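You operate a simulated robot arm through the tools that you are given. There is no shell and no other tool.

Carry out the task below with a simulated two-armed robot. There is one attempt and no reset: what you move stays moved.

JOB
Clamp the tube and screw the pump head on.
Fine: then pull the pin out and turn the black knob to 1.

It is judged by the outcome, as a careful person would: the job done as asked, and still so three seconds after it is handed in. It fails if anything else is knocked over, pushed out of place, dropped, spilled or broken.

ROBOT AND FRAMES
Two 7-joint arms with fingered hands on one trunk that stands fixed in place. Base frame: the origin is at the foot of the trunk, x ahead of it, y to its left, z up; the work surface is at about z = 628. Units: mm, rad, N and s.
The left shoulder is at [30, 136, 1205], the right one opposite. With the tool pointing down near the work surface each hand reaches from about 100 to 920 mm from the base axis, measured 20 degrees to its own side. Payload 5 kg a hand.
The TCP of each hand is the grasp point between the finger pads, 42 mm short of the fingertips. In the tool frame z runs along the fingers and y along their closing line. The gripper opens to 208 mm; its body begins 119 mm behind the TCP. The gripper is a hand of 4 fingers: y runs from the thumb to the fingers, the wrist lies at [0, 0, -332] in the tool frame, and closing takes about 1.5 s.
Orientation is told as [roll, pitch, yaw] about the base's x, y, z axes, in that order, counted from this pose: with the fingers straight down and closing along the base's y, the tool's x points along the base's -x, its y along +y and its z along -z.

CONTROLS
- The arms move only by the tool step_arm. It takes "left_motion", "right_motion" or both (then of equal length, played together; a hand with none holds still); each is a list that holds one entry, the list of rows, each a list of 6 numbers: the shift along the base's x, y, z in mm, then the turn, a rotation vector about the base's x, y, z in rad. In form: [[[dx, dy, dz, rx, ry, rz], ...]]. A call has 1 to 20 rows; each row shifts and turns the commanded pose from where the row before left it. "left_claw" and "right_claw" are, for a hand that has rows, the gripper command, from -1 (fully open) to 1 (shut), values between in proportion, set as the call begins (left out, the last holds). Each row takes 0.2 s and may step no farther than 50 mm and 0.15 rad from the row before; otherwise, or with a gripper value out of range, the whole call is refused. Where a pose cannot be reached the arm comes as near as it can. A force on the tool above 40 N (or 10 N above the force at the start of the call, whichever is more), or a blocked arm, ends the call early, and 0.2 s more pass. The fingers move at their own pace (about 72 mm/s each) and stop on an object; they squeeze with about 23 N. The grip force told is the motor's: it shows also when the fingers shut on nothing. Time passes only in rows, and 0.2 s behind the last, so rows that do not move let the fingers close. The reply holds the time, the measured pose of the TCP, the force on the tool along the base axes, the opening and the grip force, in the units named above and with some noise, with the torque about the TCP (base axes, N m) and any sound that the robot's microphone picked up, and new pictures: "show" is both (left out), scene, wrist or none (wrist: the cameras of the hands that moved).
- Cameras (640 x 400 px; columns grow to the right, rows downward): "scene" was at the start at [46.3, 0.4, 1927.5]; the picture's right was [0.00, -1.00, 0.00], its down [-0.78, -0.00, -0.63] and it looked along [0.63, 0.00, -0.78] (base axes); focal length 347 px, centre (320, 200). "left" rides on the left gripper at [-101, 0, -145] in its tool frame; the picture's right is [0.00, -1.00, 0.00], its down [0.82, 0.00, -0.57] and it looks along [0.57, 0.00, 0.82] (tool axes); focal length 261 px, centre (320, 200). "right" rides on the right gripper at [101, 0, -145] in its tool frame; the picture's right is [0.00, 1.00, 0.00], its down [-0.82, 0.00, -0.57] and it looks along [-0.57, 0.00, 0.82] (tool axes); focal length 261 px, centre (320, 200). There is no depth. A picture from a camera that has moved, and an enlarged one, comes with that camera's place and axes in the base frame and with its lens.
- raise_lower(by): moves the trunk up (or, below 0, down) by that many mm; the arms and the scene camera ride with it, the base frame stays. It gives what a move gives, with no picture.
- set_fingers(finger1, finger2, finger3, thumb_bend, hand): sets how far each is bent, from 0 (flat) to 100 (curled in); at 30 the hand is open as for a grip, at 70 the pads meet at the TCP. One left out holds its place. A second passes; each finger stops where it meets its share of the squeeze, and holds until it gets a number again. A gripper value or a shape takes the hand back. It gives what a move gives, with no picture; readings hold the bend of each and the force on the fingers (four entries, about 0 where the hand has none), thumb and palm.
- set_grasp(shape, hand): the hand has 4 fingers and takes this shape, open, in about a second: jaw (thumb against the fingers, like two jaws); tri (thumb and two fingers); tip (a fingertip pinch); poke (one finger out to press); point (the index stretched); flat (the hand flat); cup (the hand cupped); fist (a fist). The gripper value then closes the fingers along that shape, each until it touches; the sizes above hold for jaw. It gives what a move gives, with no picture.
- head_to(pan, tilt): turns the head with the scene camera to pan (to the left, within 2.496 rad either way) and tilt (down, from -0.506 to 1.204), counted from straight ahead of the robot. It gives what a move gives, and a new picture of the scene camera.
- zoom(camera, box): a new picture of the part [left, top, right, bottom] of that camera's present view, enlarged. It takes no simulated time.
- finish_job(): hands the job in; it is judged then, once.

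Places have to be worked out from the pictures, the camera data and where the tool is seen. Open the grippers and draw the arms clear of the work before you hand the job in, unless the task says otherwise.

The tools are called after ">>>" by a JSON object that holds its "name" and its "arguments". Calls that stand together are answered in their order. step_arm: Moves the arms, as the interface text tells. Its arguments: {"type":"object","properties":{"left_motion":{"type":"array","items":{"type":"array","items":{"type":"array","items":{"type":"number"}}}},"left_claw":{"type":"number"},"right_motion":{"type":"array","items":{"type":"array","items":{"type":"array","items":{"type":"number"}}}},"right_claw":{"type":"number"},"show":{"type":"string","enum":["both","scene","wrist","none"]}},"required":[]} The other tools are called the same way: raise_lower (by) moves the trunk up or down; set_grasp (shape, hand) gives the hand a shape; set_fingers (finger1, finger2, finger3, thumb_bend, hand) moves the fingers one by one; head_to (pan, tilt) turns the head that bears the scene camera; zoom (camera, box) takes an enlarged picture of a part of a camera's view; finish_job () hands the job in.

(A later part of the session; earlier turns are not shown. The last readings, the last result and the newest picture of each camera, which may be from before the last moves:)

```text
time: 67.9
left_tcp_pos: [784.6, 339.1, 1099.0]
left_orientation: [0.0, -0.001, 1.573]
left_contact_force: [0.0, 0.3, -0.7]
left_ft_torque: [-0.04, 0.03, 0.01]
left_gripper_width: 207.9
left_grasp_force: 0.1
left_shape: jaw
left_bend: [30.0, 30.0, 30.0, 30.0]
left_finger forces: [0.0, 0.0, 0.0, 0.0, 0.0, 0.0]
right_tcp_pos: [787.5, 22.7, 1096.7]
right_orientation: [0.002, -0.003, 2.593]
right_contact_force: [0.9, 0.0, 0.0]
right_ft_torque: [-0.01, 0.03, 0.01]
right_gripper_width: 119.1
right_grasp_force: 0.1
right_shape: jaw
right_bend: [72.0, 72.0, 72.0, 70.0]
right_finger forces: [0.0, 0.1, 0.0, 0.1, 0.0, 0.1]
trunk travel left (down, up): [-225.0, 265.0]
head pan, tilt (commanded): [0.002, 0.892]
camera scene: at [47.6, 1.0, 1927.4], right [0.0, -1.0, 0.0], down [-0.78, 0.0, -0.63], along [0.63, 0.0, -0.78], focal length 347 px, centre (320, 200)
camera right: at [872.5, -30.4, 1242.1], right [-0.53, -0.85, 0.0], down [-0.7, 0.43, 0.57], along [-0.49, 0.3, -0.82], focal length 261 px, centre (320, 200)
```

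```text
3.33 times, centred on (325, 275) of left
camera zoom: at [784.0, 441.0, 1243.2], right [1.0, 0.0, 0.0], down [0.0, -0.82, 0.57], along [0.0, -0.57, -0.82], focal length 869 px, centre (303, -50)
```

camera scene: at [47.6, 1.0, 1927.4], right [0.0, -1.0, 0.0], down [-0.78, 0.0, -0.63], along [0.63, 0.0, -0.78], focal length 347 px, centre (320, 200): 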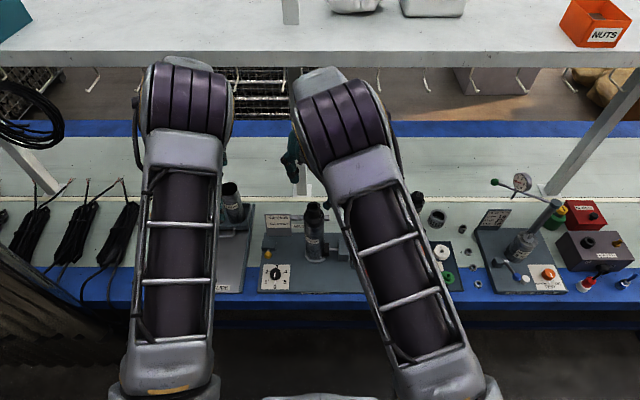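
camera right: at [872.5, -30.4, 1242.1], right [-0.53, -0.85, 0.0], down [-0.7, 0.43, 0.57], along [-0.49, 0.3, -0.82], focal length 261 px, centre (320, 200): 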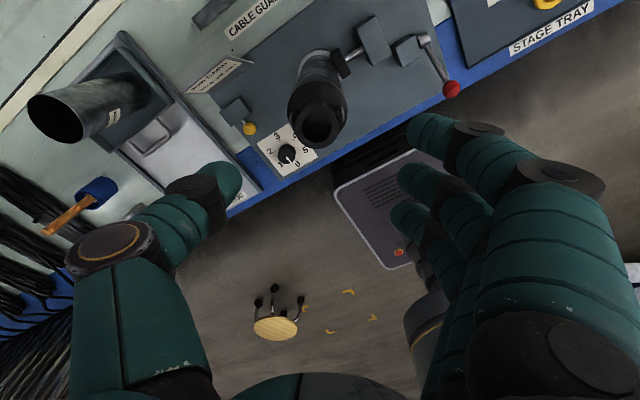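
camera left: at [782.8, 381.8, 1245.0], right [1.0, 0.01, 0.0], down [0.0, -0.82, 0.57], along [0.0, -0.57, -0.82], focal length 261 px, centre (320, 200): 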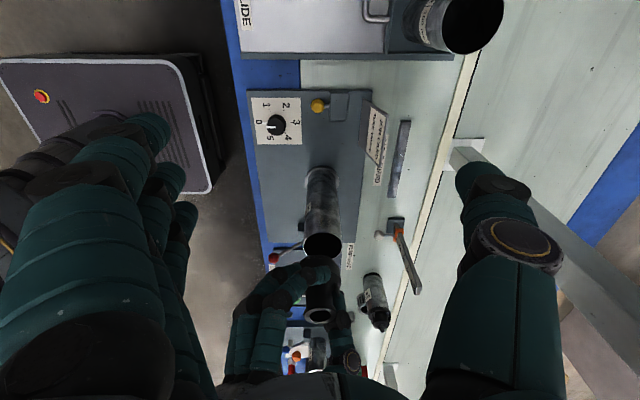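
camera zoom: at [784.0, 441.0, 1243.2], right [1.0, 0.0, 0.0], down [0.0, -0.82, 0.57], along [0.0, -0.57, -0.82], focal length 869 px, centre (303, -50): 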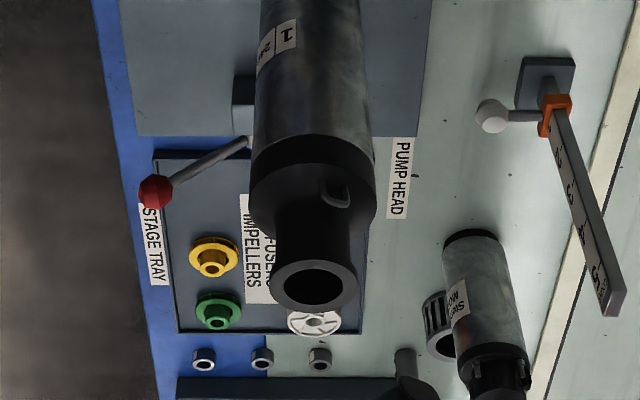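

Now I swing the right arm back to the right side, unwinding its wrist (counter-clockwise), well above everything.

>>> {"name": "step_arm", "arguments": {"right_motion": [[[-9, -14, 0, 0, 0, 0.14], [-9, -14, 0, 0, 0, 0.14], [-9, -14, 0, 0, 0, 0.14], [-9, -14, 0, 0, 0, 0.14], [-9, -14, 0, 0, 0, 0.14], [-9, -14, 0, 0, 0, 0.14], [-9, -14, 0, 0, 0, 0.14], [-9, -14, 0, 0, 0, 0.14], [-9, -14, 0, 0, 0, 0.14], [-9, -14, 0, 0, 0, 0.14], [-9, -14, 0, 0, 0, 0.14], [-9, -14, 0, 0, 0, 0.14], [-9, -14, 0, 0, 0, 0.14], [-9, -14, 0, 0, 0, 0.14], [-9, -14, 0, 0, 0, 0.14], [-9, -14, 0, 0, 0, 0.14], [-9, -14, 0, 0, 0, 0.14], [-9, -14, 0, 0, 0, 0.14], [-9, -14, 0, 0, 0, 0.14], [-9, -14, 0, 0, 0, 0.14]]], "show": "none"}}

>>> {"name": "step_arm", "arguments": {"right_motion": [[[-10, -10, 0, 0, 0, 0.13], [-10, -10, 0, 0, 0, 0.13], [-10, -10, 0, 0, 0, 0.13], [-10, -10, 0, 0, 0, 0.13], [-10, -10, 0, 0, 0, 0.13], [-10, -10, 0, 0, 0, 0.13], [-10, -10, 0, 0, 0, 0.11], [0, 0, 0, 0, 0, 0]]], "show": "both"}}

```text
time: 72.1
left_tcp_pos: [782.3, 338.1, 1101.5]
left_orientation: [0.001, 0.001, 1.569]
left_contact_force: [-0.4, -1.4, 0.2]
left_ft_torque: [0.04, 0.02, -0.02]
left_gripper_width: 207.6
left_grasp_force: 0.2
left_shape: jaw
left_bend: [30.0, 30.0, 30.0, 30.0]
left_finger forces: [0.1, 0.0, 0.0, 0.0, 0.0, 0.1]
right_tcp_pos: [605.5, -257.3, 1097.3]
right_orientation: [-0.001, -0.001, -0.89]
right_contact_force: [-0.1, 0.2, 0.6]
right_ft_torque: [0.03, -0.03, 0.04]
right_gripper_width: 118.8
right_grasp_force: 0.0
right_shape: jaw
right_bend: [72.0, 72.0, 72.0, 70.0]
right_finger forces: [0.1, 0.0, 0.0, 0.1, 0.1, 0.0]
trunk travel left (down, up): [-225.0, 265.0]
head pan, tilt (commanded): [0.002, 0.892]
```

```text
time: 73.9
left_tcp_pos: [783.8, 336.9, 1100.6]
left_orientation: [0.001, -0.003, 1.569]
left_contact_force: [1.4, 0.0, 0.0]
left_ft_torque: [-0.01, 0.01, -0.01]
left_gripper_width: 207.7
left_grasp_force: 0.0
left_shape: jaw
left_bend: [30.0, 30.0, 30.0, 30.0]
left_finger forces: [0.0, 0.0, 0.1, 0.0, 0.1, 0.0]
right_tcp_pos: [537.9, -327.1, 1096.0]
right_orientation: [-0.003, -0.001, 0.0]
right_contact_force: [-0.4, -0.1, 0.7]
right_ft_torque: [-0.04, 0.04, -0.01]
right_gripper_width: 119.0
right_grasp_force: 0.1
right_shape: jaw
right_bend: [72.0, 72.0, 72.0, 70.0]
right_finger forces: [0.1, 0.1, 0.0, 0.0, 0.1, 0.0]
trunk travel left (down, up): [-225.0, 265.0]
head pan, tilt (commanded): [0.002, 0.892]
camera scene: at [46.9, 0.8, 1927.5], right [0.0, -1.0, 0.0], down [-0.78, 0.0, -0.63], along [0.63, 0.0, -0.78], focal length 347 px, centre (320, 200)
camera right: at [437.1, -326.2, 1241.8], right [0.01, 1.0, 0.0], down [0.82, 0.0, 0.57], along [0.57, 0.0, -0.82], focal length 261 px, centre (320, 200)
```

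scene: 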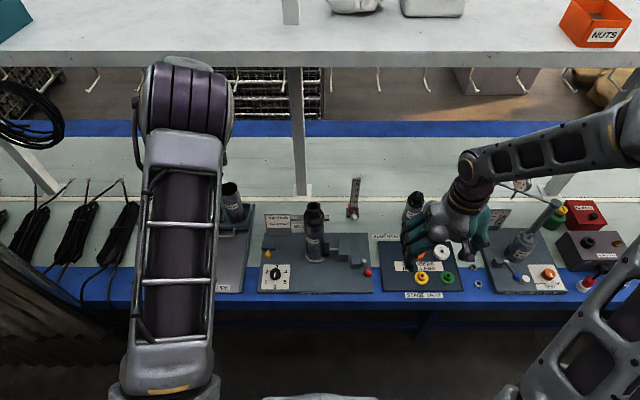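
right: 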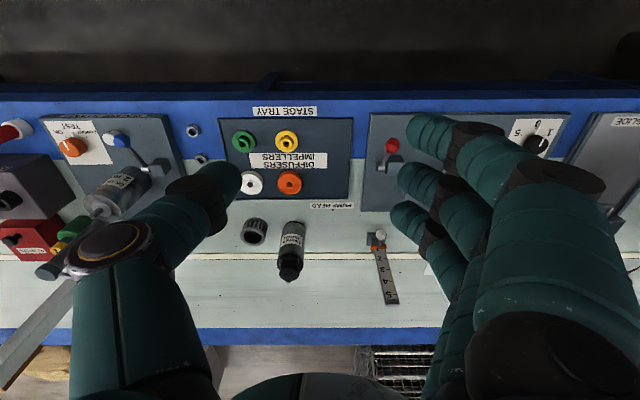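

Right arm is clear. I check the assembled head and look at the pin and dial from the scene and left cameras.

>>> {"name": "zoom", "arguments": {"camera": "scene", "box": [285, 190, 355, 260]}}

>>> {"name": "zoom", "arguments": {"camera": "scene", "box": [255, 230, 305, 295]}}

>>> {"name": "zoom", "arguments": {"camera": "left", "box": [240, 110, 360, 200]}}

```text
5.71 times, centred on (320, 225) of scene
camera zoom: at [46.9, 0.8, 1927.5], right [0.0, -1.0, 0.0], down [-0.78, 0.0, -0.63], along [0.63, 0.0, -0.78], focal length 1981 px, centre (320, 57)
```

zoom: 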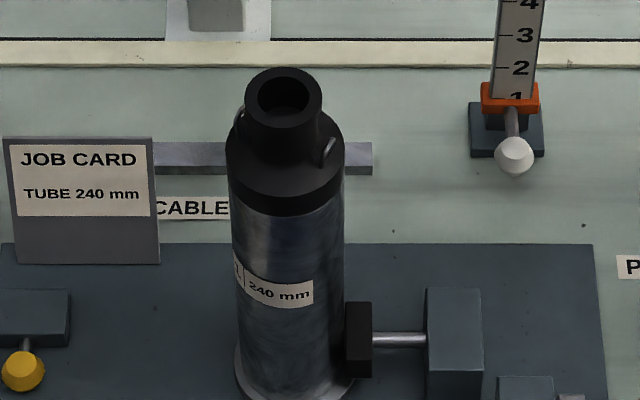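

```text
6.15 times, centred on (280, 262) of scene
camera zoom: at [46.9, 0.8, 1927.5], right [0.0, -1.0, 0.0], down [-0.78, 0.0, -0.63], along [0.63, 0.0, -0.78], focal length 2133 px, centre (566, -185)
```

zoom: 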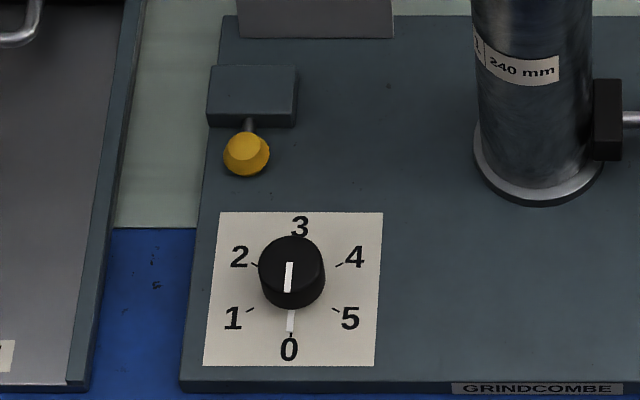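

```text
4.44 times, centred on (300, 155) of left
camera zoom: at [783.5, 440.9, 1243.6], right [1.0, 0.0, 0.0], down [0.0, -0.82, 0.57], along [0.0, -0.57, -0.82], focal length 1158 px, centre (409, 400)
```

zoom: 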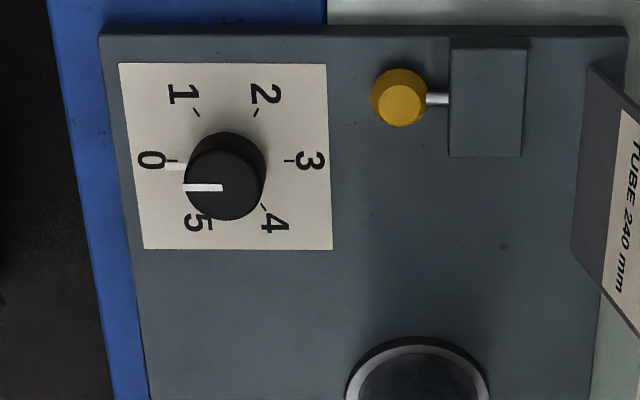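

The head is seated; dial points at 0, and the yellow pin knob is a ~30 mm ball at about (779,222,652), pulling out toward −x. There's a block behind it, so I try the fingertip-pinch shape on the left hand and look at it.

>>> {"name": "set_grasp", "arguments": {"hand": "left", "shape": "tip"}}

>>> {"name": "zoom", "arguments": {"camera": "left", "box": [0, 0, 640, 400]}}

```text
time: 74.8
left_tcp_pos: [783.6, 338.1, 1100.2]
left_orientation: [-0.002, 0.001, 1.573]
left_contact_force: [0.1, 0.9, -0.5]
left_ft_torque: [-0.01, 0.03, -0.02]
left_gripper_width: 207.8
left_grasp_force: 0.2
left_shape: tip
left_bend: [6.0, 30.0, 6.0, 30.0]
left_finger forces: [0.0, 0.0, 0.1, 0.1, 0.0, 0.0]
right_tcp_pos: [538.0, -327.1, 1096.0]
right_orientation: [-0.002, 0.0, -0.003]
right_contact_force: [-0.3, 0.6, 0.0]
right_ft_torque: [0.01, -0.01, -0.01]
right_gripper_width: 119.1
right_grasp_force: 0.1
right_shape: jaw
right_bend: [72.0, 72.0, 72.0, 70.0]
right_finger forces: [0.1, 0.0, 0.1, 0.0, 0.1, 0.0]
trunk travel left (down, up): [-225.0, 265.0]
head pan, tilt (commanded): [0.002, 0.892]
```

```text
1.00 times, centred on (320, 200) of left (not enlarged: the box is as wide or as high as the picture)
camera zoom: at [783.3, 440.6, 1243.9], right [1.0, 0.0, 0.0], down [0.0, -0.82, 0.57], along [0.0, -0.57, -0.82], focal length 261 px, centre (320, 200)
```

zoom: 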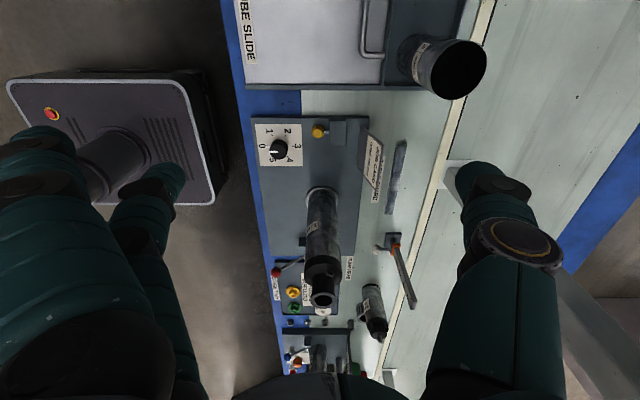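

In "tip" shape the outer two fingers splay wide, which would reach over the tube slide. Instead I curl fingers 1 and 3 in and use the middle finger and thumb as a pinch.

>>> {"name": "set_fingers", "arguments": {"hand": "left", "finger1": 100, "finger2": 50, "finger3": 100, "thumb_bend": 50}}

>>> {"name": "zoom", "arguments": {"camera": "left", "box": [0, 0, 640, 400]}}

```text
time: 75.8
left_tcp_pos: [782.8, 339.0, 1101.1]
left_orientation: [0.0, 0.001, 1.571]
left_contact_force: [1.1, 0.1, -0.9]
left_ft_torque: [0.02, 0.0, -0.02]
left_gripper_width: 84.3
left_grasp_force: 0.1
left_shape: fingers
left_bend: [100.0, 50.0, 100.0, 50.0]
left_finger forces: [0.1, 0.0, 0.0, 0.0, 0.1, 0.0]
right_tcp_pos: [536.7, -327.1, 1095.9]
right_orientation: [-0.002, -0.001, -0.004]
right_contact_force: [0.0, -0.3, -0.1]
right_ft_torque: [0.03, 0.01, -0.01]
right_gripper_width: 118.9
right_grasp_force: 0.0
right_shape: jaw
right_bend: [72.0, 72.0, 72.0, 70.0]
right_finger forces: [0.1, 0.0, 0.1, 0.0, 0.0, 0.0]
trunk travel left (down, up): [-225.0, 265.0]
head pan, tilt (commanded): [0.002, 0.892]
```

```text
1.00 times, centred on (320, 200) of left (not enlarged: the box is as wide or as high as the picture)
camera zoom: at [783.2, 440.6, 1244.0], right [1.0, 0.0, 0.0], down [0.0, -0.82, 0.57], along [0.0, -0.57, -0.82], focal length 261 px, centre (320, 200)
```

zoom: 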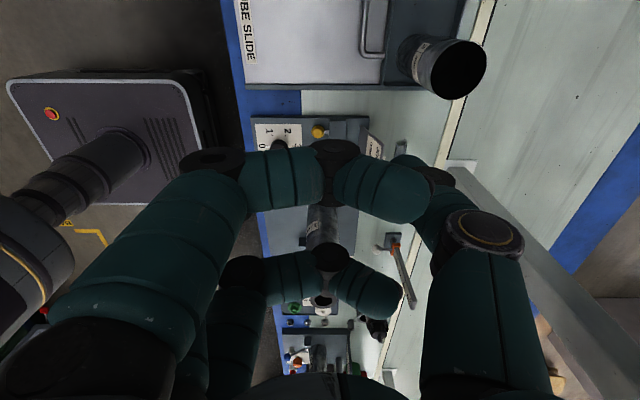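

Curled fingers would block the pinch, so I'll keep the outer fingers flat ("tip" shape) instead, provided they clear the tube slide. I look closer at the slide and the pin block heights.

>>> {"name": "set_grasp", "arguments": {"hand": "left", "shape": "tip"}}

>>> {"name": "zoom", "arguments": {"camera": "left", "box": [230, 0, 500, 170]}}

>>> {"name": "zoom", "arguments": {"camera": "scene", "box": [200, 170, 290, 300]}}

>>> {"name": "zoom", "arguments": {"camera": "left", "box": [0, 80, 240, 240]}}

```text
time: 76.7
left_tcp_pos: [783.3, 338.1, 1100.7]
left_orientation: [0.0, 0.0, 1.572]
left_contact_force: [0.6, -0.5, 0.6]
left_ft_torque: [0.03, 0.01, 0.02]
left_gripper_width: 207.9
left_grasp_force: 0.0
left_shape: tip
left_bend: [5.0, 30.0, 5.0, 30.0]
left_finger forces: [0.0, 0.0, 0.1, 0.0, 0.1, 0.1]
right_tcp_pos: [538.4, -326.7, 1097.5]
right_orientation: [-0.003, -0.001, -0.003]
right_contact_force: [0.0, -1.0, 0.1]
right_ft_torque: [-0.02, -0.01, -0.02]
right_gripper_width: 118.8
right_grasp_force: 0.1
right_shape: jaw
right_bend: [72.0, 72.0, 72.0, 70.0]
right_finger forces: [0.0, 0.0, 0.1, 0.1, 0.0, 0.0]
trunk travel left (down, up): [-225.0, 265.0]
head pan, tilt (commanded): [0.002, 0.892]
```

```text
2.35 times, centred on (365, 85) of left
camera zoom: at [783.1, 440.5, 1244.1], right [1.0, 0.0, 0.0], down [0.0, -0.82, 0.57], along [0.0, -0.57, -0.82], focal length 613 px, centre (214, 471)
```

zoom: 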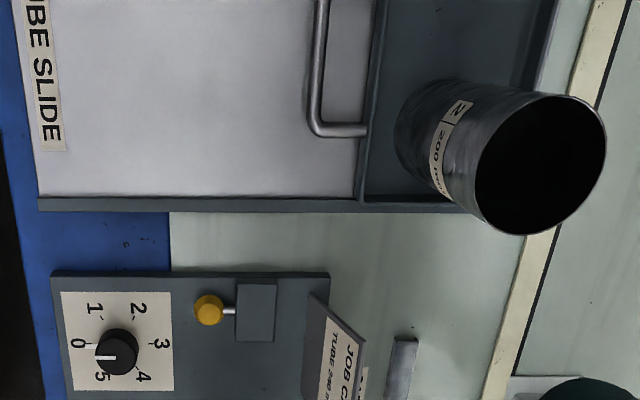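

```text
3.08 times, centred on (245, 235) of scene
camera zoom: at [46.2, 0.3, 1927.5], right [0.0, -1.0, 0.0], down [-0.78, 0.0, -0.63], along [0.63, 0.0, -0.78], focal length 1067 px, centre (551, 92)
```

zoom: 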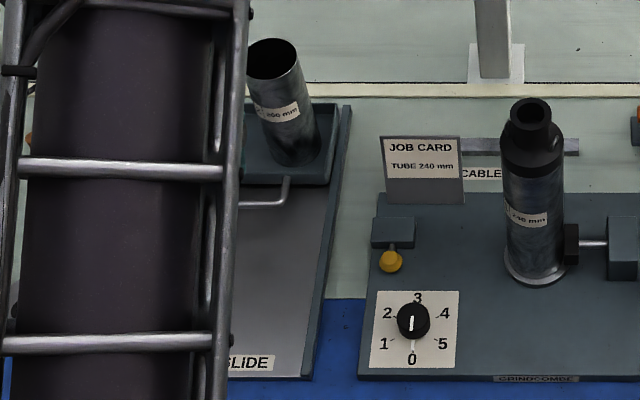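

```text
2.50 times, centred on (120, 160) of left
camera zoom: at [783.1, 440.5, 1244.1], right [1.0, 0.0, 0.0], down [0.0, -0.82, 0.57], along [0.0, -0.57, -0.82], focal length 652 px, centre (820, 300)
```

zoom: 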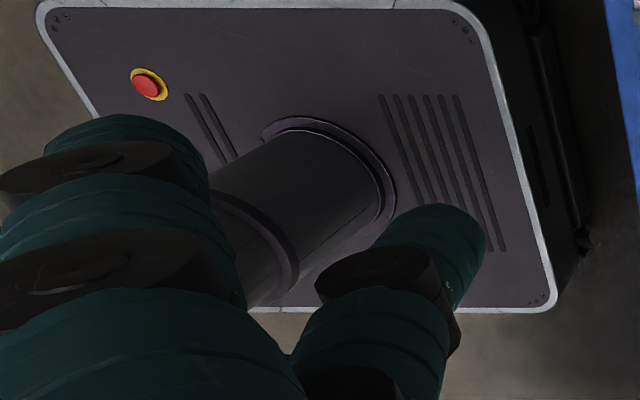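

The outer fingers in "tip" shape stay high and out of the way. I test-close this pinch in the air to see where the fingertips meet.

>>> {"name": "step_arm", "arguments": {"left_motion": [[[0, 0, 0, 0, 0, 0], [0, 0, 0, 0, 0, 0], [0, 0, 0, 0, 0, 0], [0, 0, 0, 0, 0, 0], [0, 0, 0, 0, 0, 0], [0, 0, 0, 0, 0, 0], [0, 0, 0, 0, 0, 0]]], "left_claw": 1, "show": "wrist"}}

```text
time: 78.3
left_tcp_pos: [783.1, 339.5, 1101.0]
left_orientation: [-0.001, 0.0, 1.571]
left_contact_force: [-0.4, 0.1, 0.2]
left_ft_torque: [0.01, 0.01, -0.01]
left_gripper_width: 0.1
left_grasp_force: 2.3
left_shape: tip
left_bend: [5.0, 70.0, 5.0, 70.0]
left_finger forces: [0.0, 0.1, 0.0, 0.0, 0.1, 0.0]
right_tcp_pos: [538.1, -327.1, 1096.9]
right_orientation: [-0.004, 0.001, -0.003]
right_contact_force: [-0.7, 0.1, 0.0]
right_ft_torque: [0.03, 0.02, -0.02]
right_gripper_width: 118.8
right_grasp_force: 0.1
right_shape: jaw
right_bend: [72.0, 72.0, 72.0, 70.0]
right_finger forces: [0.0, 0.0, 0.1, 0.1, 0.1, 0.1]
trunk travel left (down, up): [-225.0, 265.0]
head pan, tilt (commanded): [0.002, 0.892]
camera left: at [783.2, 440.6, 1244.0], right [1.0, 0.0, 0.0], down [0.0, -0.82, 0.57], along [0.0, -0.57, -0.82], focal length 261 px, centre (320, 200)
```

left: 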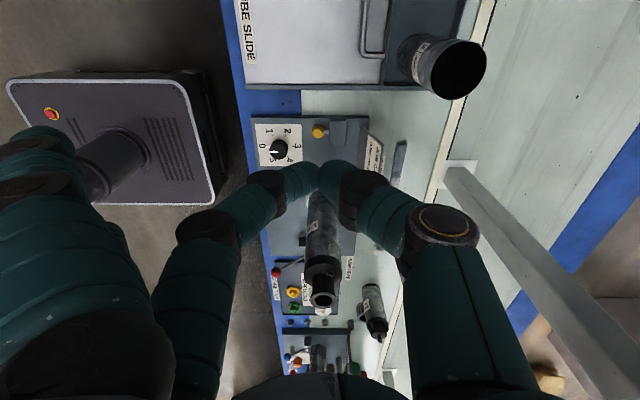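

The pinch closes with the tips meeting about 27 mm below the TCP, outer fingers well out of the way. I open it partly and bring the left hand over the pin with yaw 0, at z≈900.

>>> {"name": "step_arm", "arguments": {"left_motion": [[[0, -10, -18, 0, 0, -0.1428], [0, -10, -18, 0, 0, -0.1428], [0, -10, -18, 0, 0, -0.1428], [0, -10, -18, 0, 0, -0.1428], [0, -10, -18, 0, 0, -0.1428], [0, -10, -18, 0, 0, -0.1428], [0, -10, -18, 0, 0, -0.1428], [0, -12, -18, 0, 0, -0.1428], [0, -12, -18, 0, 0, -0.1428], [-2, -12, -19, 0, 0, -0.1428], [-2, -11, -19, 0, 0, -0.143], [0, 0, 0, 0, 0, 0]]], "left_claw": 0.3, "show": "both"}}

```text
time: 80.9
left_tcp_pos: [777.4, 223.3, 899.3]
left_orientation: [0.002, -0.002, -0.003]
left_contact_force: [-0.2, 0.0, 1.0]
left_ft_torque: [-0.03, 0.0, 0.0]
left_gripper_width: 72.2
left_grasp_force: 0.0
left_shape: tip
left_bend: [5.0, 73.0, 5.0, 70.0]
left_finger forces: [0.1, 0.1, 0.0, 0.0, 0.0, 0.0]
right_tcp_pos: [537.4, -327.9, 1097.6]
right_orientation: [-0.003, -0.002, -0.001]
right_contact_force: [0.9, -0.2, 0.7]
right_ft_torque: [-0.04, 0.02, -0.01]
right_gripper_width: 118.9
right_grasp_force: 0.0
right_shape: jaw
right_bend: [72.0, 72.0, 72.0, 70.0]
right_finger forces: [0.0, 0.1, 0.0, 0.1, 0.0, 0.0]
trunk travel left (down, up): [-225.0, 265.0]
head pan, tilt (commanded): [0.002, 0.892]
camera scene: at [45.8, 0.4, 1927.6], right [0.0, -1.0, 0.0], down [-0.78, 0.0, -0.63], along [0.63, 0.0, -0.78], focal length 347 px, centre (320, 200)
camera left: at [878.9, 225.0, 1042.6], right [0.0, -1.0, 0.0], down [-0.82, 0.0, 0.57], along [-0.57, 0.0, -0.82], focal length 261 px, centre (320, 200)
```

scene: 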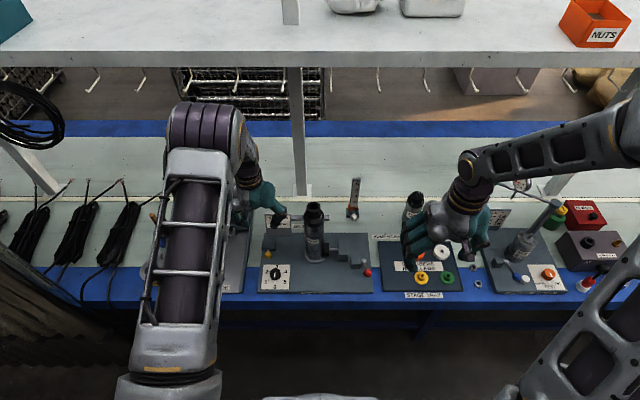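
left: 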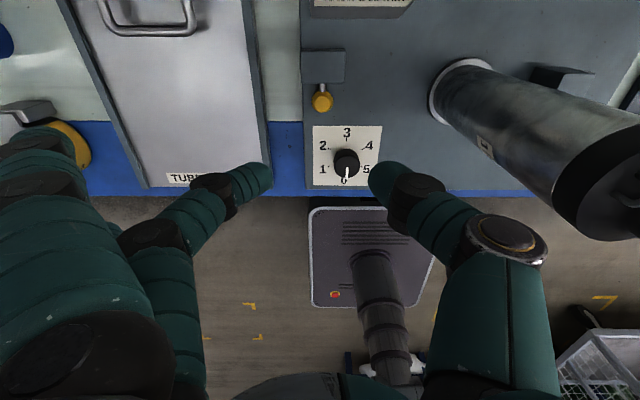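

Good view of the pin from above. I zoom in to measure the knob, block and dial.

>>> {"name": "zoom", "arguments": {"camera": "left", "box": [280, 40, 400, 200]}}

>>> {"name": "zoom", "arguments": {"camera": "scene", "box": [255, 230, 305, 295]}}

>>> {"name": "zoom", "arguments": {"camera": "left", "box": [295, 40, 355, 120]}}

```text
2.50 times, centred on (340, 120) of left
camera zoom: at [878.9, 225.0, 1042.6], right [0.0, -1.0, 0.0], down [-0.82, 0.0, 0.57], along [-0.57, 0.0, -0.82], focal length 652 px, centre (270, 400)
```

zoom: 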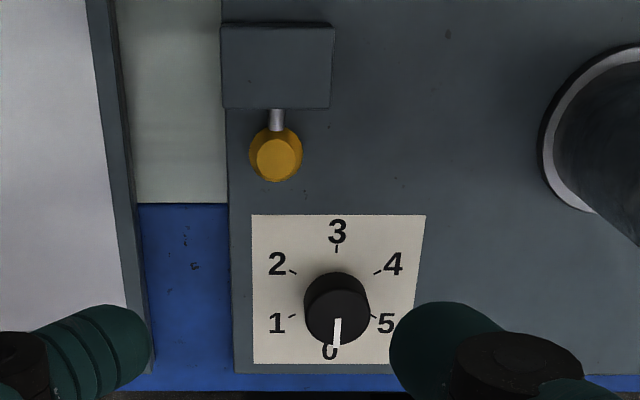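

```text
6.15 times, centred on (280, 262) of scene
camera zoom: at [45.8, 0.4, 1927.6], right [0.0, -1.0, 0.0], down [-0.78, 0.0, -0.63], along [0.63, 0.0, -0.78], focal length 2133 px, centre (566, -185)
```

zoom: 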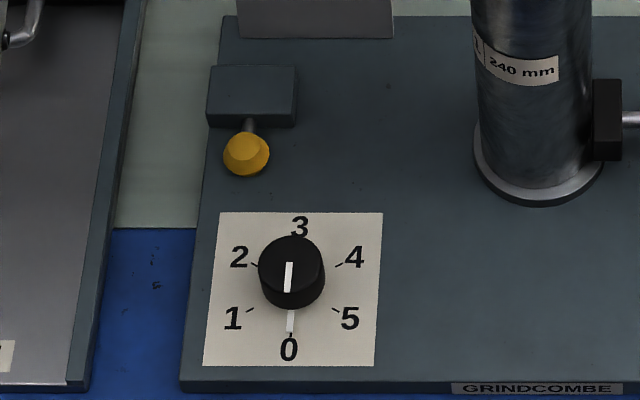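

```text
5.00 times, centred on (325, 80) of left
camera zoom: at [878.9, 225.0, 1042.6], right [0.0, -1.0, 0.0], down [-0.82, 0.0, 0.57], along [-0.57, 0.0, -0.82], focal length 1303 px, centre (295, 800)
```

zoom: 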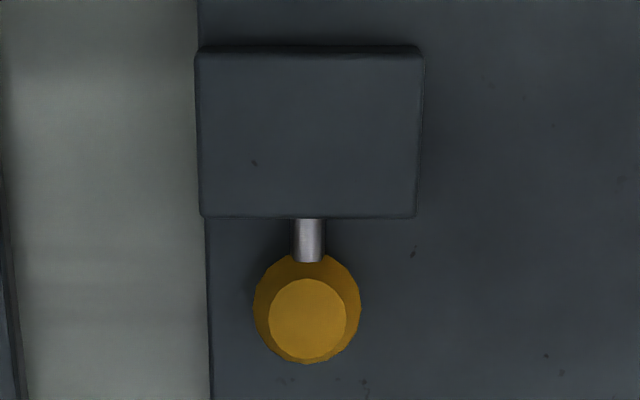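

Triangulated: knob centre (779.5,222,652), plate top z≈640, block front face at x≈807 spanning y 192–249. I descend partway to z≈760 and check clearances.

>>> {"name": "step_arm", "arguments": {"left_motion": [[[0.5, -0.5, -35, 0, 0, 0], [0.5, -0.5, -35, 0, 0, 0], [0.5, 0, -35, 0, 0, 0], [0, 0, -34, 0, 0, 0], [0, 0, 0, 0, 0, 0]]], "show": "both"}}

>>> {"name": "zoom", "arguments": {"camera": "scene", "box": [220, 190, 340, 290]}}

```text
time: 82.1
left_tcp_pos: [780.0, 221.3, 762.2]
left_orientation: [0.0, 0.001, -0.001]
left_contact_force: [0.2, 0.2, 0.3]
left_ft_torque: [0.05, -0.04, 0.02]
left_gripper_width: 72.5
left_grasp_force: 0.1
left_shape: tip
left_bend: [5.0, 73.0, 5.0, 70.0]
left_finger forces: [0.1, 0.0, 0.0, 0.0, 0.0, 0.1]
right_tcp_pos: [535.6, -327.6, 1096.8]
right_orientation: [-0.001, -0.003, -0.002]
right_contact_force: [-0.3, 0.1, -0.1]
right_ft_torque: [0.03, -0.04, 0.03]
right_gripper_width: 118.8
right_grasp_force: 0.0
right_shape: jaw
right_bend: [72.0, 72.0, 72.0, 70.0]
right_finger forces: [0.1, 0.0, 0.0, 0.0, 0.1, 0.1]
trunk travel left (down, up): [-225.0, 265.0]
head pan, tilt (commanded): [0.002, 0.892]
camera scene: at [45.4, 0.0, 1927.6], right [0.0, -1.0, 0.0], down [-0.78, 0.0, -0.63], along [0.63, 0.0, -0.78], focal length 347 px, centre (320, 200)
camera left: at [881.8, 223.4, 906.4], right [0.0, -1.0, 0.0], down [-0.82, 0.0, 0.57], along [-0.57, 0.0, -0.82], focal length 261 px, centre (320, 200)
```

scene: 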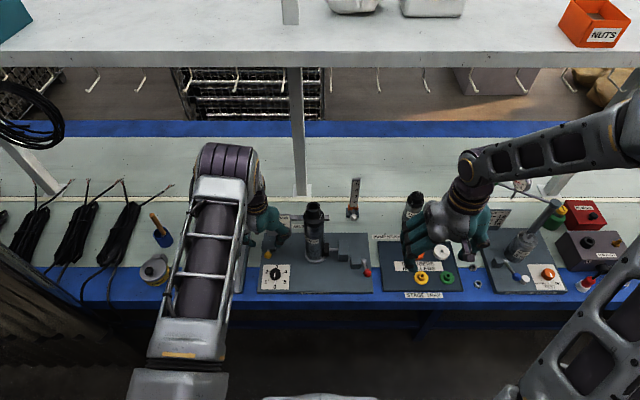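
left: 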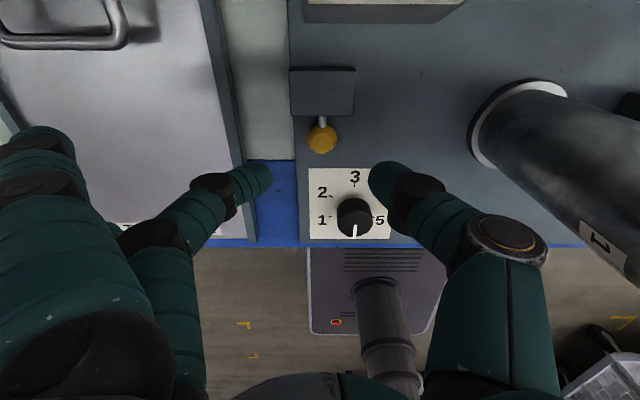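

```text
4.00 times, centred on (280, 240) of scene
camera zoom: at [45.4, 0.0, 1927.6], right [0.0, -1.0, 0.0], down [-0.78, 0.0, -0.63], along [0.63, 0.0, -0.78], focal length 1387 px, centre (480, 40)
```

zoom: 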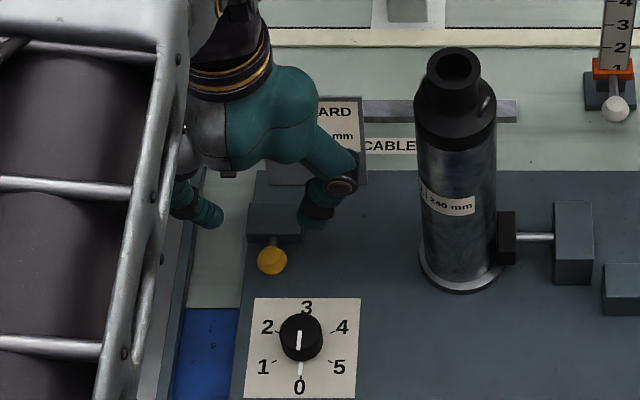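

Clear on all sides. I descend further to TCP z≈686 in smaller steps.

>>> {"name": "step_arm", "arguments": {"left_motion": [[[-0.5, 0.5, -30, 0, 0, 0], [0, 0, -25, 0, 0, 0], [0, 0, -12, 0, 0, 0], [0, 0, -9, 0, 0, 0], [0, 0, 0, 0, 0, 0]]], "show": "both"}}

>>> {"name": "zoom", "arguments": {"camera": "scene", "box": [240, 210, 310, 280]}}

>>> {"name": "zoom", "arguments": {"camera": "left", "box": [180, 100, 460, 270]}}

```text
time: 83.3
left_tcp_pos: [780.2, 220.6, 685.4]
left_orientation: [0.001, 0.0, 0.001]
left_contact_force: [-0.2, -0.5, 0.5]
left_ft_torque: [0.0, -0.03, -0.02]
left_gripper_width: 72.4
left_grasp_force: 0.1
left_shape: tip
left_bend: [5.0, 73.0, 5.0, 70.0]
left_finger forces: [0.0, 0.1, 0.0, 0.1, 0.1, 0.1]
right_tcp_pos: [536.8, -327.0, 1096.6]
right_orientation: [-0.002, 0.0, -0.001]
right_contact_force: [-0.1, -0.2, -0.5]
right_ft_torque: [-0.03, -0.04, 0.0]
right_gripper_width: 118.9
right_grasp_force: 0.1
right_shape: jaw
right_bend: [72.0, 72.0, 72.0, 70.0]
right_finger forces: [0.0, 0.2, 0.0, 0.1, 0.1, 0.0]
trunk travel left (down, up): [-225.0, 265.0]
head pan, tilt (commanded): [0.002, 0.892]
camera scene: at [46.1, 0.2, 1927.6], right [0.0, -1.0, 0.0], down [-0.78, 0.0, -0.63], along [0.63, 0.0, -0.78], focal length 347 px, centre (320, 200)
camera left: at [881.1, 223.1, 828.4], right [0.0, -1.0, 0.0], down [-0.82, 0.0, 0.57], along [-0.57, 0.0, -0.82], focal length 261 px, centre (320, 200)
```

scene: 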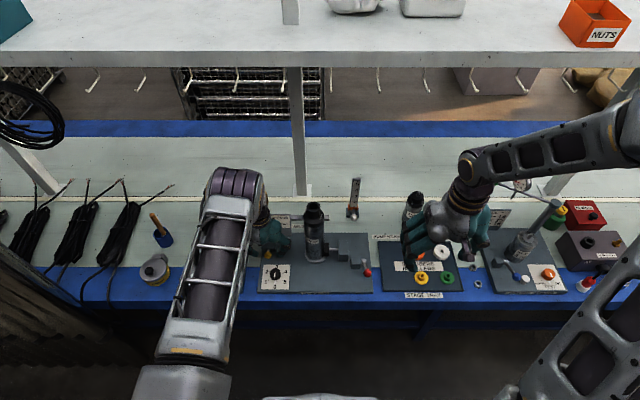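
left: 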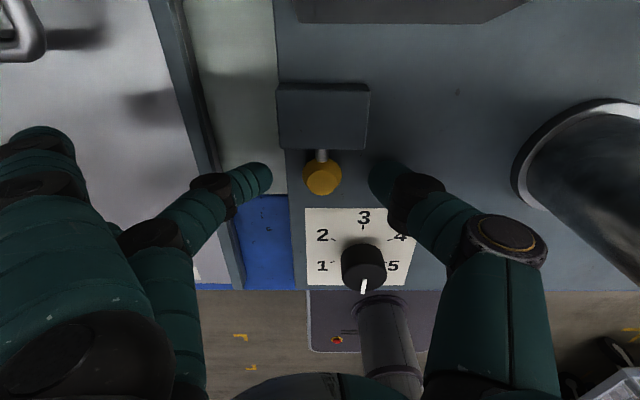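

```text
5.71 times, centred on (275, 245) of scene
camera zoom: at [46.1, 0.2, 1927.6], right [0.0, -1.0, 0.0], down [-0.78, 0.0, -0.63], along [0.63, 0.0, -0.78], focal length 1981 px, centre (577, -57)
```

zoom: 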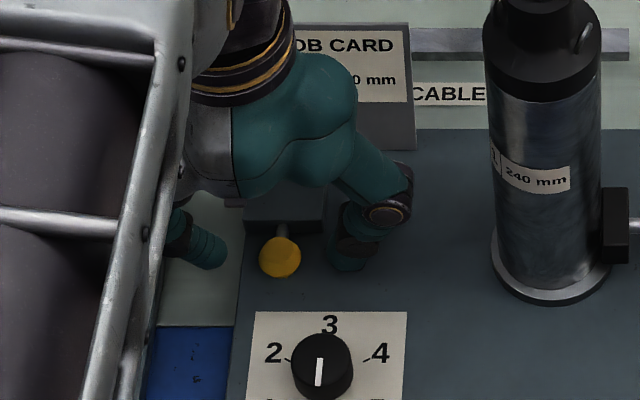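

```text
2.29 times, centred on (320, 185) of left
camera zoom: at [881.1, 223.1, 828.4], right [0.0, -1.0, 0.0], down [-0.82, 0.0, 0.57], along [-0.57, 0.0, -0.82], focal length 596 px, centre (320, 234)
```

zoom: 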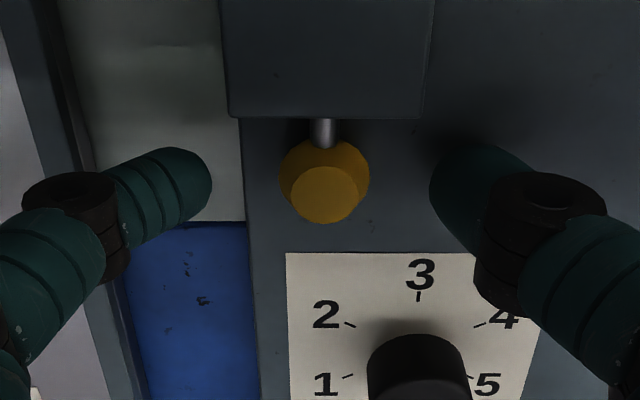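

Finger and thumb are level with the knob on both sides. I close the pinch.

>>> {"name": "step_arm", "arguments": {"left_motion": [[[0, 0, 0, 0, 0, 0], [0, 0, 0, 0, 0, 0], [0, 0, 0, 0, 0, 0], [0, 0, 0, 0, 0, 0], [0, 0, 0, 0, 0, 0], [0, 0, 0, 0, 0, 0]]], "left_claw": 1, "show": "wrist"}}

>>> {"name": "zoom", "arguments": {"camera": "left", "box": [180, 100, 460, 270]}}

```text
time: 84.7
left_tcp_pos: [781.0, 220.4, 685.1]
left_orientation: [0.0, 0.001, 0.001]
left_contact_force: [-0.5, 0.5, -1.8]
left_ft_torque: [0.03, -0.03, -0.03]
left_gripper_width: 22.3
left_grasp_force: 23.4
left_shape: tip
left_bend: [27.0, 72.0, 27.0, 70.0]
left_finger forces: [0.1, 17.7, 0.0, 0.0, 17.7, 0.0]
right_tcp_pos: [538.5, -327.3, 1096.6]
right_orientation: [-0.002, -0.001, -0.002]
right_contact_force: [-0.3, 0.2, -0.9]
right_ft_torque: [0.03, -0.03, -0.03]
right_gripper_width: 118.9
right_grasp_force: 0.1
right_shape: jaw
right_bend: [72.0, 72.0, 72.0, 70.0]
right_finger forces: [0.0, 0.1, 0.0, 0.0, 0.0, 0.0]
trunk travel left (down, up): [-225.0, 265.0]
head pan, tilt (commanded): [0.002, 0.892]
camera left: at [881.1, 223.2, 828.2], right [0.0, -1.0, 0.0], down [-0.82, 0.0, 0.57], along [-0.57, 0.0, -0.82], focal length 261 px, centre (320, 200)
```

left: 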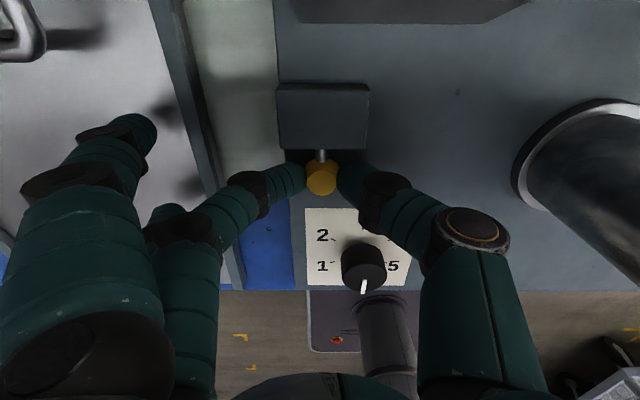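

```text
2.29 times, centred on (320, 185) of left
camera zoom: at [881.1, 223.2, 828.2], right [0.0, -1.0, 0.0], down [-0.82, 0.0, 0.57], along [-0.57, 0.0, -0.82], focal length 596 px, centre (320, 234)
```

zoom: 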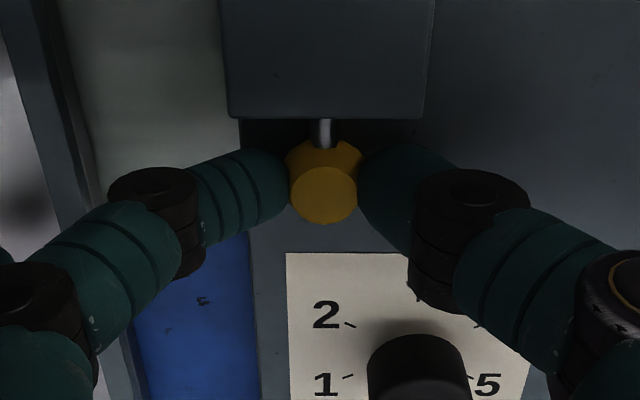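

Firm grip (17.7 N each side). I pull toward −x in small steps and watch the force.

>>> {"name": "step_arm", "arguments": {"left_motion": [[[-2, 0, 0, 0, 0, 0], [-2, 0, 0, 0, 0, 0], [-3, 0, 0, 0, 0, 0], [-3, 0, 0, 0, 0, 0], [0, 0, 0, 0, 0, 0]]], "show": "wrist"}}

>>> {"name": "zoom", "arguments": {"camera": "left", "box": [180, 100, 460, 270]}}

```text
time: 85.9
left_tcp_pos: [770.0, 222.9, 684.5]
left_orientation: [0.001, 0.0, 0.0]
left_contact_force: [0.4, -2.7, 0.3]
left_ft_torque: [-0.08, -0.05, -0.02]
left_gripper_width: 22.5
left_grasp_force: 23.0
left_shape: tip
left_bend: [28.0, 72.0, 28.0, 70.0]
left_finger forces: [0.0, 17.2, 0.0, 0.1, 20.5, 0.0]
right_tcp_pos: [537.4, -326.9, 1096.7]
right_orientation: [-0.002, 0.001, -0.001]
right_contact_force: [-0.7, -0.2, 0.8]
right_ft_torque: [-0.02, -0.01, 0.01]
right_gripper_width: 118.9
right_grasp_force: 0.1
right_shape: jaw
right_bend: [72.0, 72.0, 72.0, 70.0]
right_finger forces: [0.1, 0.1, 0.1, 0.0, 0.1, 0.0]
trunk travel left (down, up): [-225.0, 265.0]
head pan, tilt (commanded): [0.002, 0.892]
camera left: at [871.3, 223.5, 828.3], right [0.0, -1.0, 0.0], down [-0.82, 0.0, 0.57], along [-0.57, 0.0, -0.82], focal length 261 px, centre (320, 200)
```

left: 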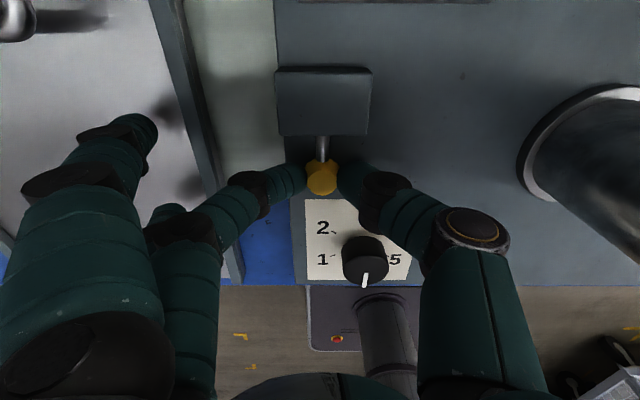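

```text
2.29 times, centred on (320, 185) of left
camera zoom: at [871.3, 223.5, 828.3], right [0.0, -1.0, 0.0], down [-0.82, 0.0, 0.57], along [-0.57, 0.0, -0.82], focal length 596 px, centre (320, 234)
```

zoom: 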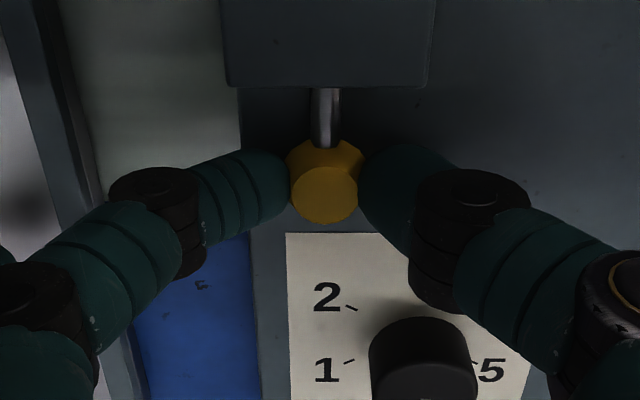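

The pin slides out easily (10 mm so far). I keep pulling in small steps, watching for an end stop.

>>> {"name": "step_arm", "arguments": {"left_motion": [[[-3, 0, 0, 0, 0, 0], [-3, 0, 0, 0, 0, 0], [-3, 0, 0, 0, 0, 0], [-3, 0, 0, 0, 0, 0], [0, 0, 0, 0, 0, 0]]], "show": "wrist"}}

>>> {"name": "zoom", "arguments": {"camera": "left", "box": [180, 60, 460, 270]}}

```text
time: 87.1
left_tcp_pos: [760.6, 222.6, 686.6]
left_orientation: [0.0, -0.004, 0.0]
left_contact_force: [16.9, -1.6, 3.5]
left_ft_torque: [-0.08, -0.53, 0.08]
left_gripper_width: 21.5
left_grasp_force: 22.6
left_shape: tip
left_bend: [28.0, 72.0, 28.0, 70.0]
left_finger forces: [0.0, 16.4, 0.1, 0.0, 18.1, 0.1]
right_tcp_pos: [538.9, -327.7, 1095.9]
right_orientation: [-0.003, 0.001, -0.003]
right_contact_force: [-0.2, -0.1, -0.1]
right_ft_torque: [0.02, -0.03, 0.02]
right_gripper_width: 119.1
right_grasp_force: 0.1
right_shape: jaw
right_bend: [72.0, 72.0, 72.0, 70.0]
right_finger forces: [0.0, 0.0, 0.0, 0.0, 0.0, 0.1]
trunk travel left (down, up): [-225.0, 265.0]
head pan, tilt (commanded): [0.002, 0.892]
camera left: at [861.1, 223.9, 830.0], right [0.0, -1.0, 0.0], down [-0.82, 0.0, 0.57], along [-0.57, 0.0, -0.82], focal length 261 px, centre (320, 200)
```

left: 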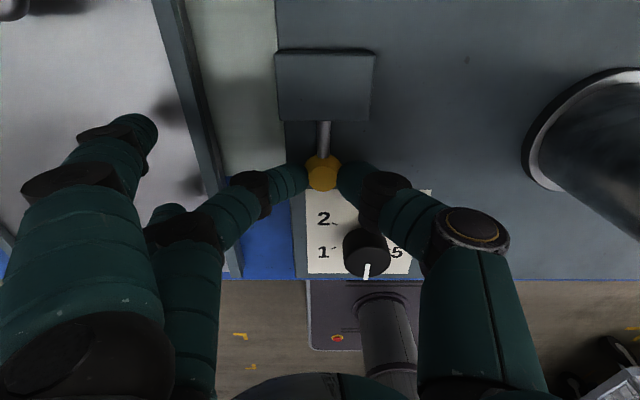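

```text
1.90 times, centred on (320, 165) of left
camera zoom: at [861.1, 223.9, 830.0], right [0.0, -1.0, 0.0], down [-0.82, 0.0, 0.57], along [-0.57, 0.0, -0.82], focal length 496 px, centre (320, 267)
```

zoom: 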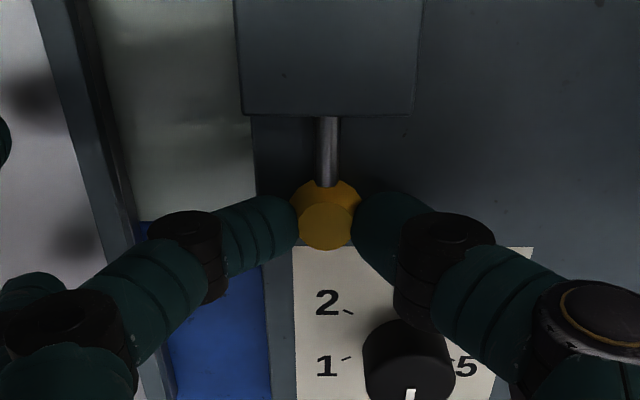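

At about 20 mm the pull meets a firm stop (17 N). I give one slightly stronger tug to make sure it's the end of travel, not a detent.

>>> {"name": "step_arm", "arguments": {"left_motion": [[[-1, 0, 0, 0, 0, 0], [-0.7, 0, 0, 0, 0, 0], [0, 0, 0, 0, 0, 0]]], "show": "none"}}

>>> {"name": "zoom", "arguments": {"camera": "left", "box": [180, 60, 460, 270]}}

```text
time: 87.9
left_tcp_pos: [758.7, 223.0, 684.2]
left_orientation: [0.001, -0.002, 0.001]
left_contact_force: [22.7, -1.4, 12.6]
left_ft_torque: [-0.07, -0.72, 0.06]
left_gripper_width: 22.1
left_grasp_force: 23.2
left_shape: tip
left_bend: [28.0, 72.0, 28.0, 70.0]
left_finger forces: [0.0, 20.0, 0.0, 0.0, 21.6, 0.0]
right_tcp_pos: [538.5, -327.4, 1096.3]
right_orientation: [0.002, 0.001, -0.002]
right_contact_force: [-0.4, 0.4, 0.3]
right_ft_torque: [-0.01, 0.0, -0.01]
right_gripper_width: 119.1
right_grasp_force: 0.1
right_shape: jaw
right_bend: [72.0, 72.0, 72.0, 70.0]
right_finger forces: [0.0, 0.0, 0.1, 0.0, 0.0, 0.0]
trunk travel left (down, up): [-225.0, 265.0]
head pan, tilt (commanded): [0.002, 0.892]
```

```text
1.90 times, centred on (320, 165) of left
camera zoom: at [859.2, 223.8, 829.6], right [0.0, -1.0, 0.0], down [-0.82, 0.0, 0.57], along [-0.57, 0.0, -0.82], focal length 496 px, centre (320, 267)
```

zoom: 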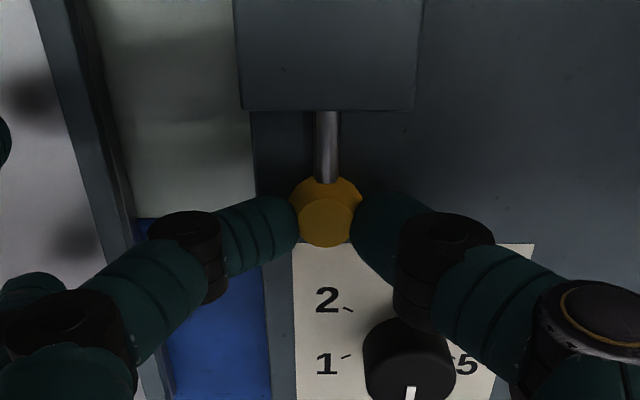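

End of travel confirmed. I open the pinch and lift straight up, then check that the pin stays out.

>>> {"name": "step_arm", "arguments": {"left_motion": [[[0.7, 0, 0, 0, 0, 0], [0, 0, 0, 0, 0, 0], [0, 0, 0, 0, 0, 0], [0, 0, 0, 0, 0, 0], [0, 0, 15, 0, 0, 0], [0, 0, 30, 0, 0, 0], [0, 0, 40, 0, 0, 0], [0, 0, 40, 0, 0, 0], [0, 0, 0, 0, 0, 0]]], "left_claw": 0.3, "show": "both"}}

>>> {"name": "zoom", "arguments": {"camera": "left", "box": [260, 60, 440, 260]}}

>>> {"name": "zoom", "arguments": {"camera": "scene", "box": [250, 220, 310, 295]}}

```text
time: 89.9
left_tcp_pos: [757.5, 223.0, 810.5]
left_orientation: [-0.002, 0.001, -0.001]
left_contact_force: [0.7, 0.4, -0.1]
left_ft_torque: [-0.04, 0.09, 0.01]
left_gripper_width: 72.3
left_grasp_force: 0.0
left_shape: tip
left_bend: [5.0, 74.0, 5.0, 70.0]
left_finger forces: [0.1, 0.0, 0.0, 0.1, 0.1, 0.0]
right_tcp_pos: [539.9, -326.2, 1096.4]
right_orientation: [-0.002, 0.001, -0.002]
right_contact_force: [0.4, -0.3, -0.6]
right_ft_torque: [-0.03, 0.08, 0.01]
right_gripper_width: 118.9
right_grasp_force: 0.0
right_shape: jaw
right_bend: [72.0, 72.0, 72.0, 70.0]
right_finger forces: [0.0, 0.0, 0.1, 0.1, 0.0, 0.0]
trunk travel left (down, up): [-225.0, 265.0]
head pan, tilt (commanded): [0.002, 0.892]
camera scene: at [47.6, 0.5, 1927.4], right [0.0, -1.0, 0.0], down [-0.78, 0.0, -0.63], along [0.63, 0.0, -0.78], focal length 347 px, centre (320, 200)
camera left: at [859.5, 225.1, 953.6], right [0.0, -1.0, 0.0], down [-0.82, 0.0, 0.57], along [-0.57, 0.0, -0.82], focal length 261 px, centre (320, 200)
```

scene: 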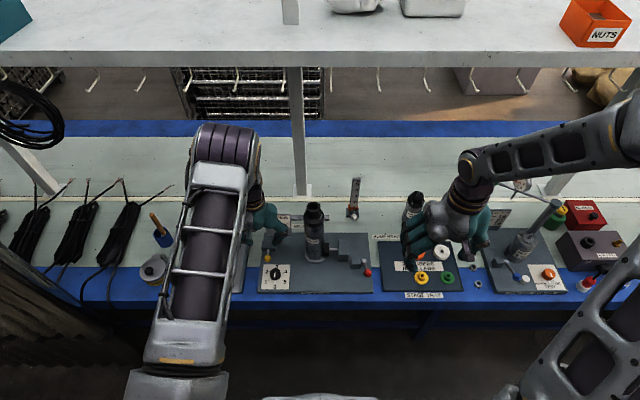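
left: 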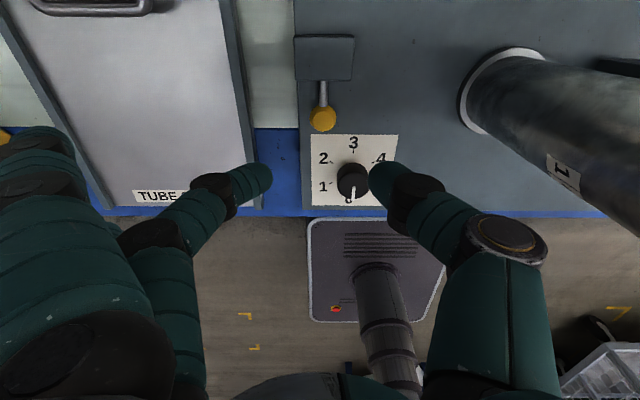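

```text
2.00 times, centred on (350, 160) of left
camera zoom: at [859.5, 225.1, 953.6], right [0.0, -1.0, 0.0], down [-0.82, 0.0, 0.57], along [-0.57, 0.0, -0.82], focal length 521 px, centre (260, 280)
```

zoom: 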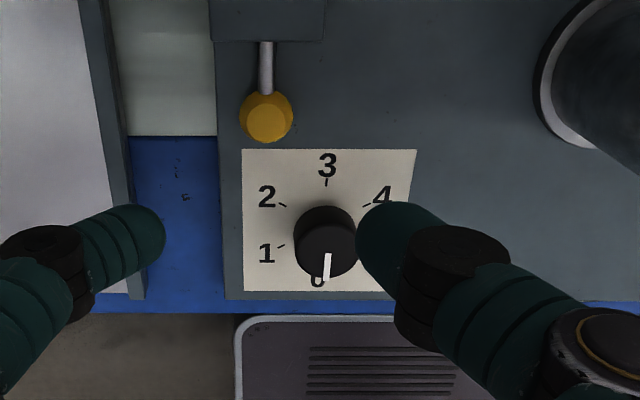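

```text
5.33 times, centred on (280, 258) of scene
camera zoom: at [47.6, 0.5, 1927.4], right [0.0, -1.0, 0.0], down [-0.78, 0.0, -0.63], along [0.63, 0.0, -0.78], focal length 1849 px, centre (533, -107)
```

zoom: 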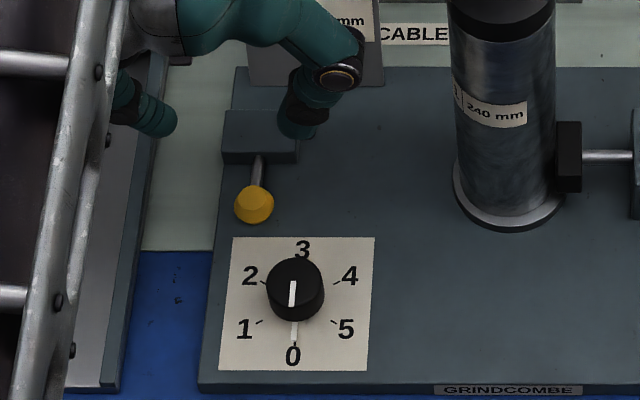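

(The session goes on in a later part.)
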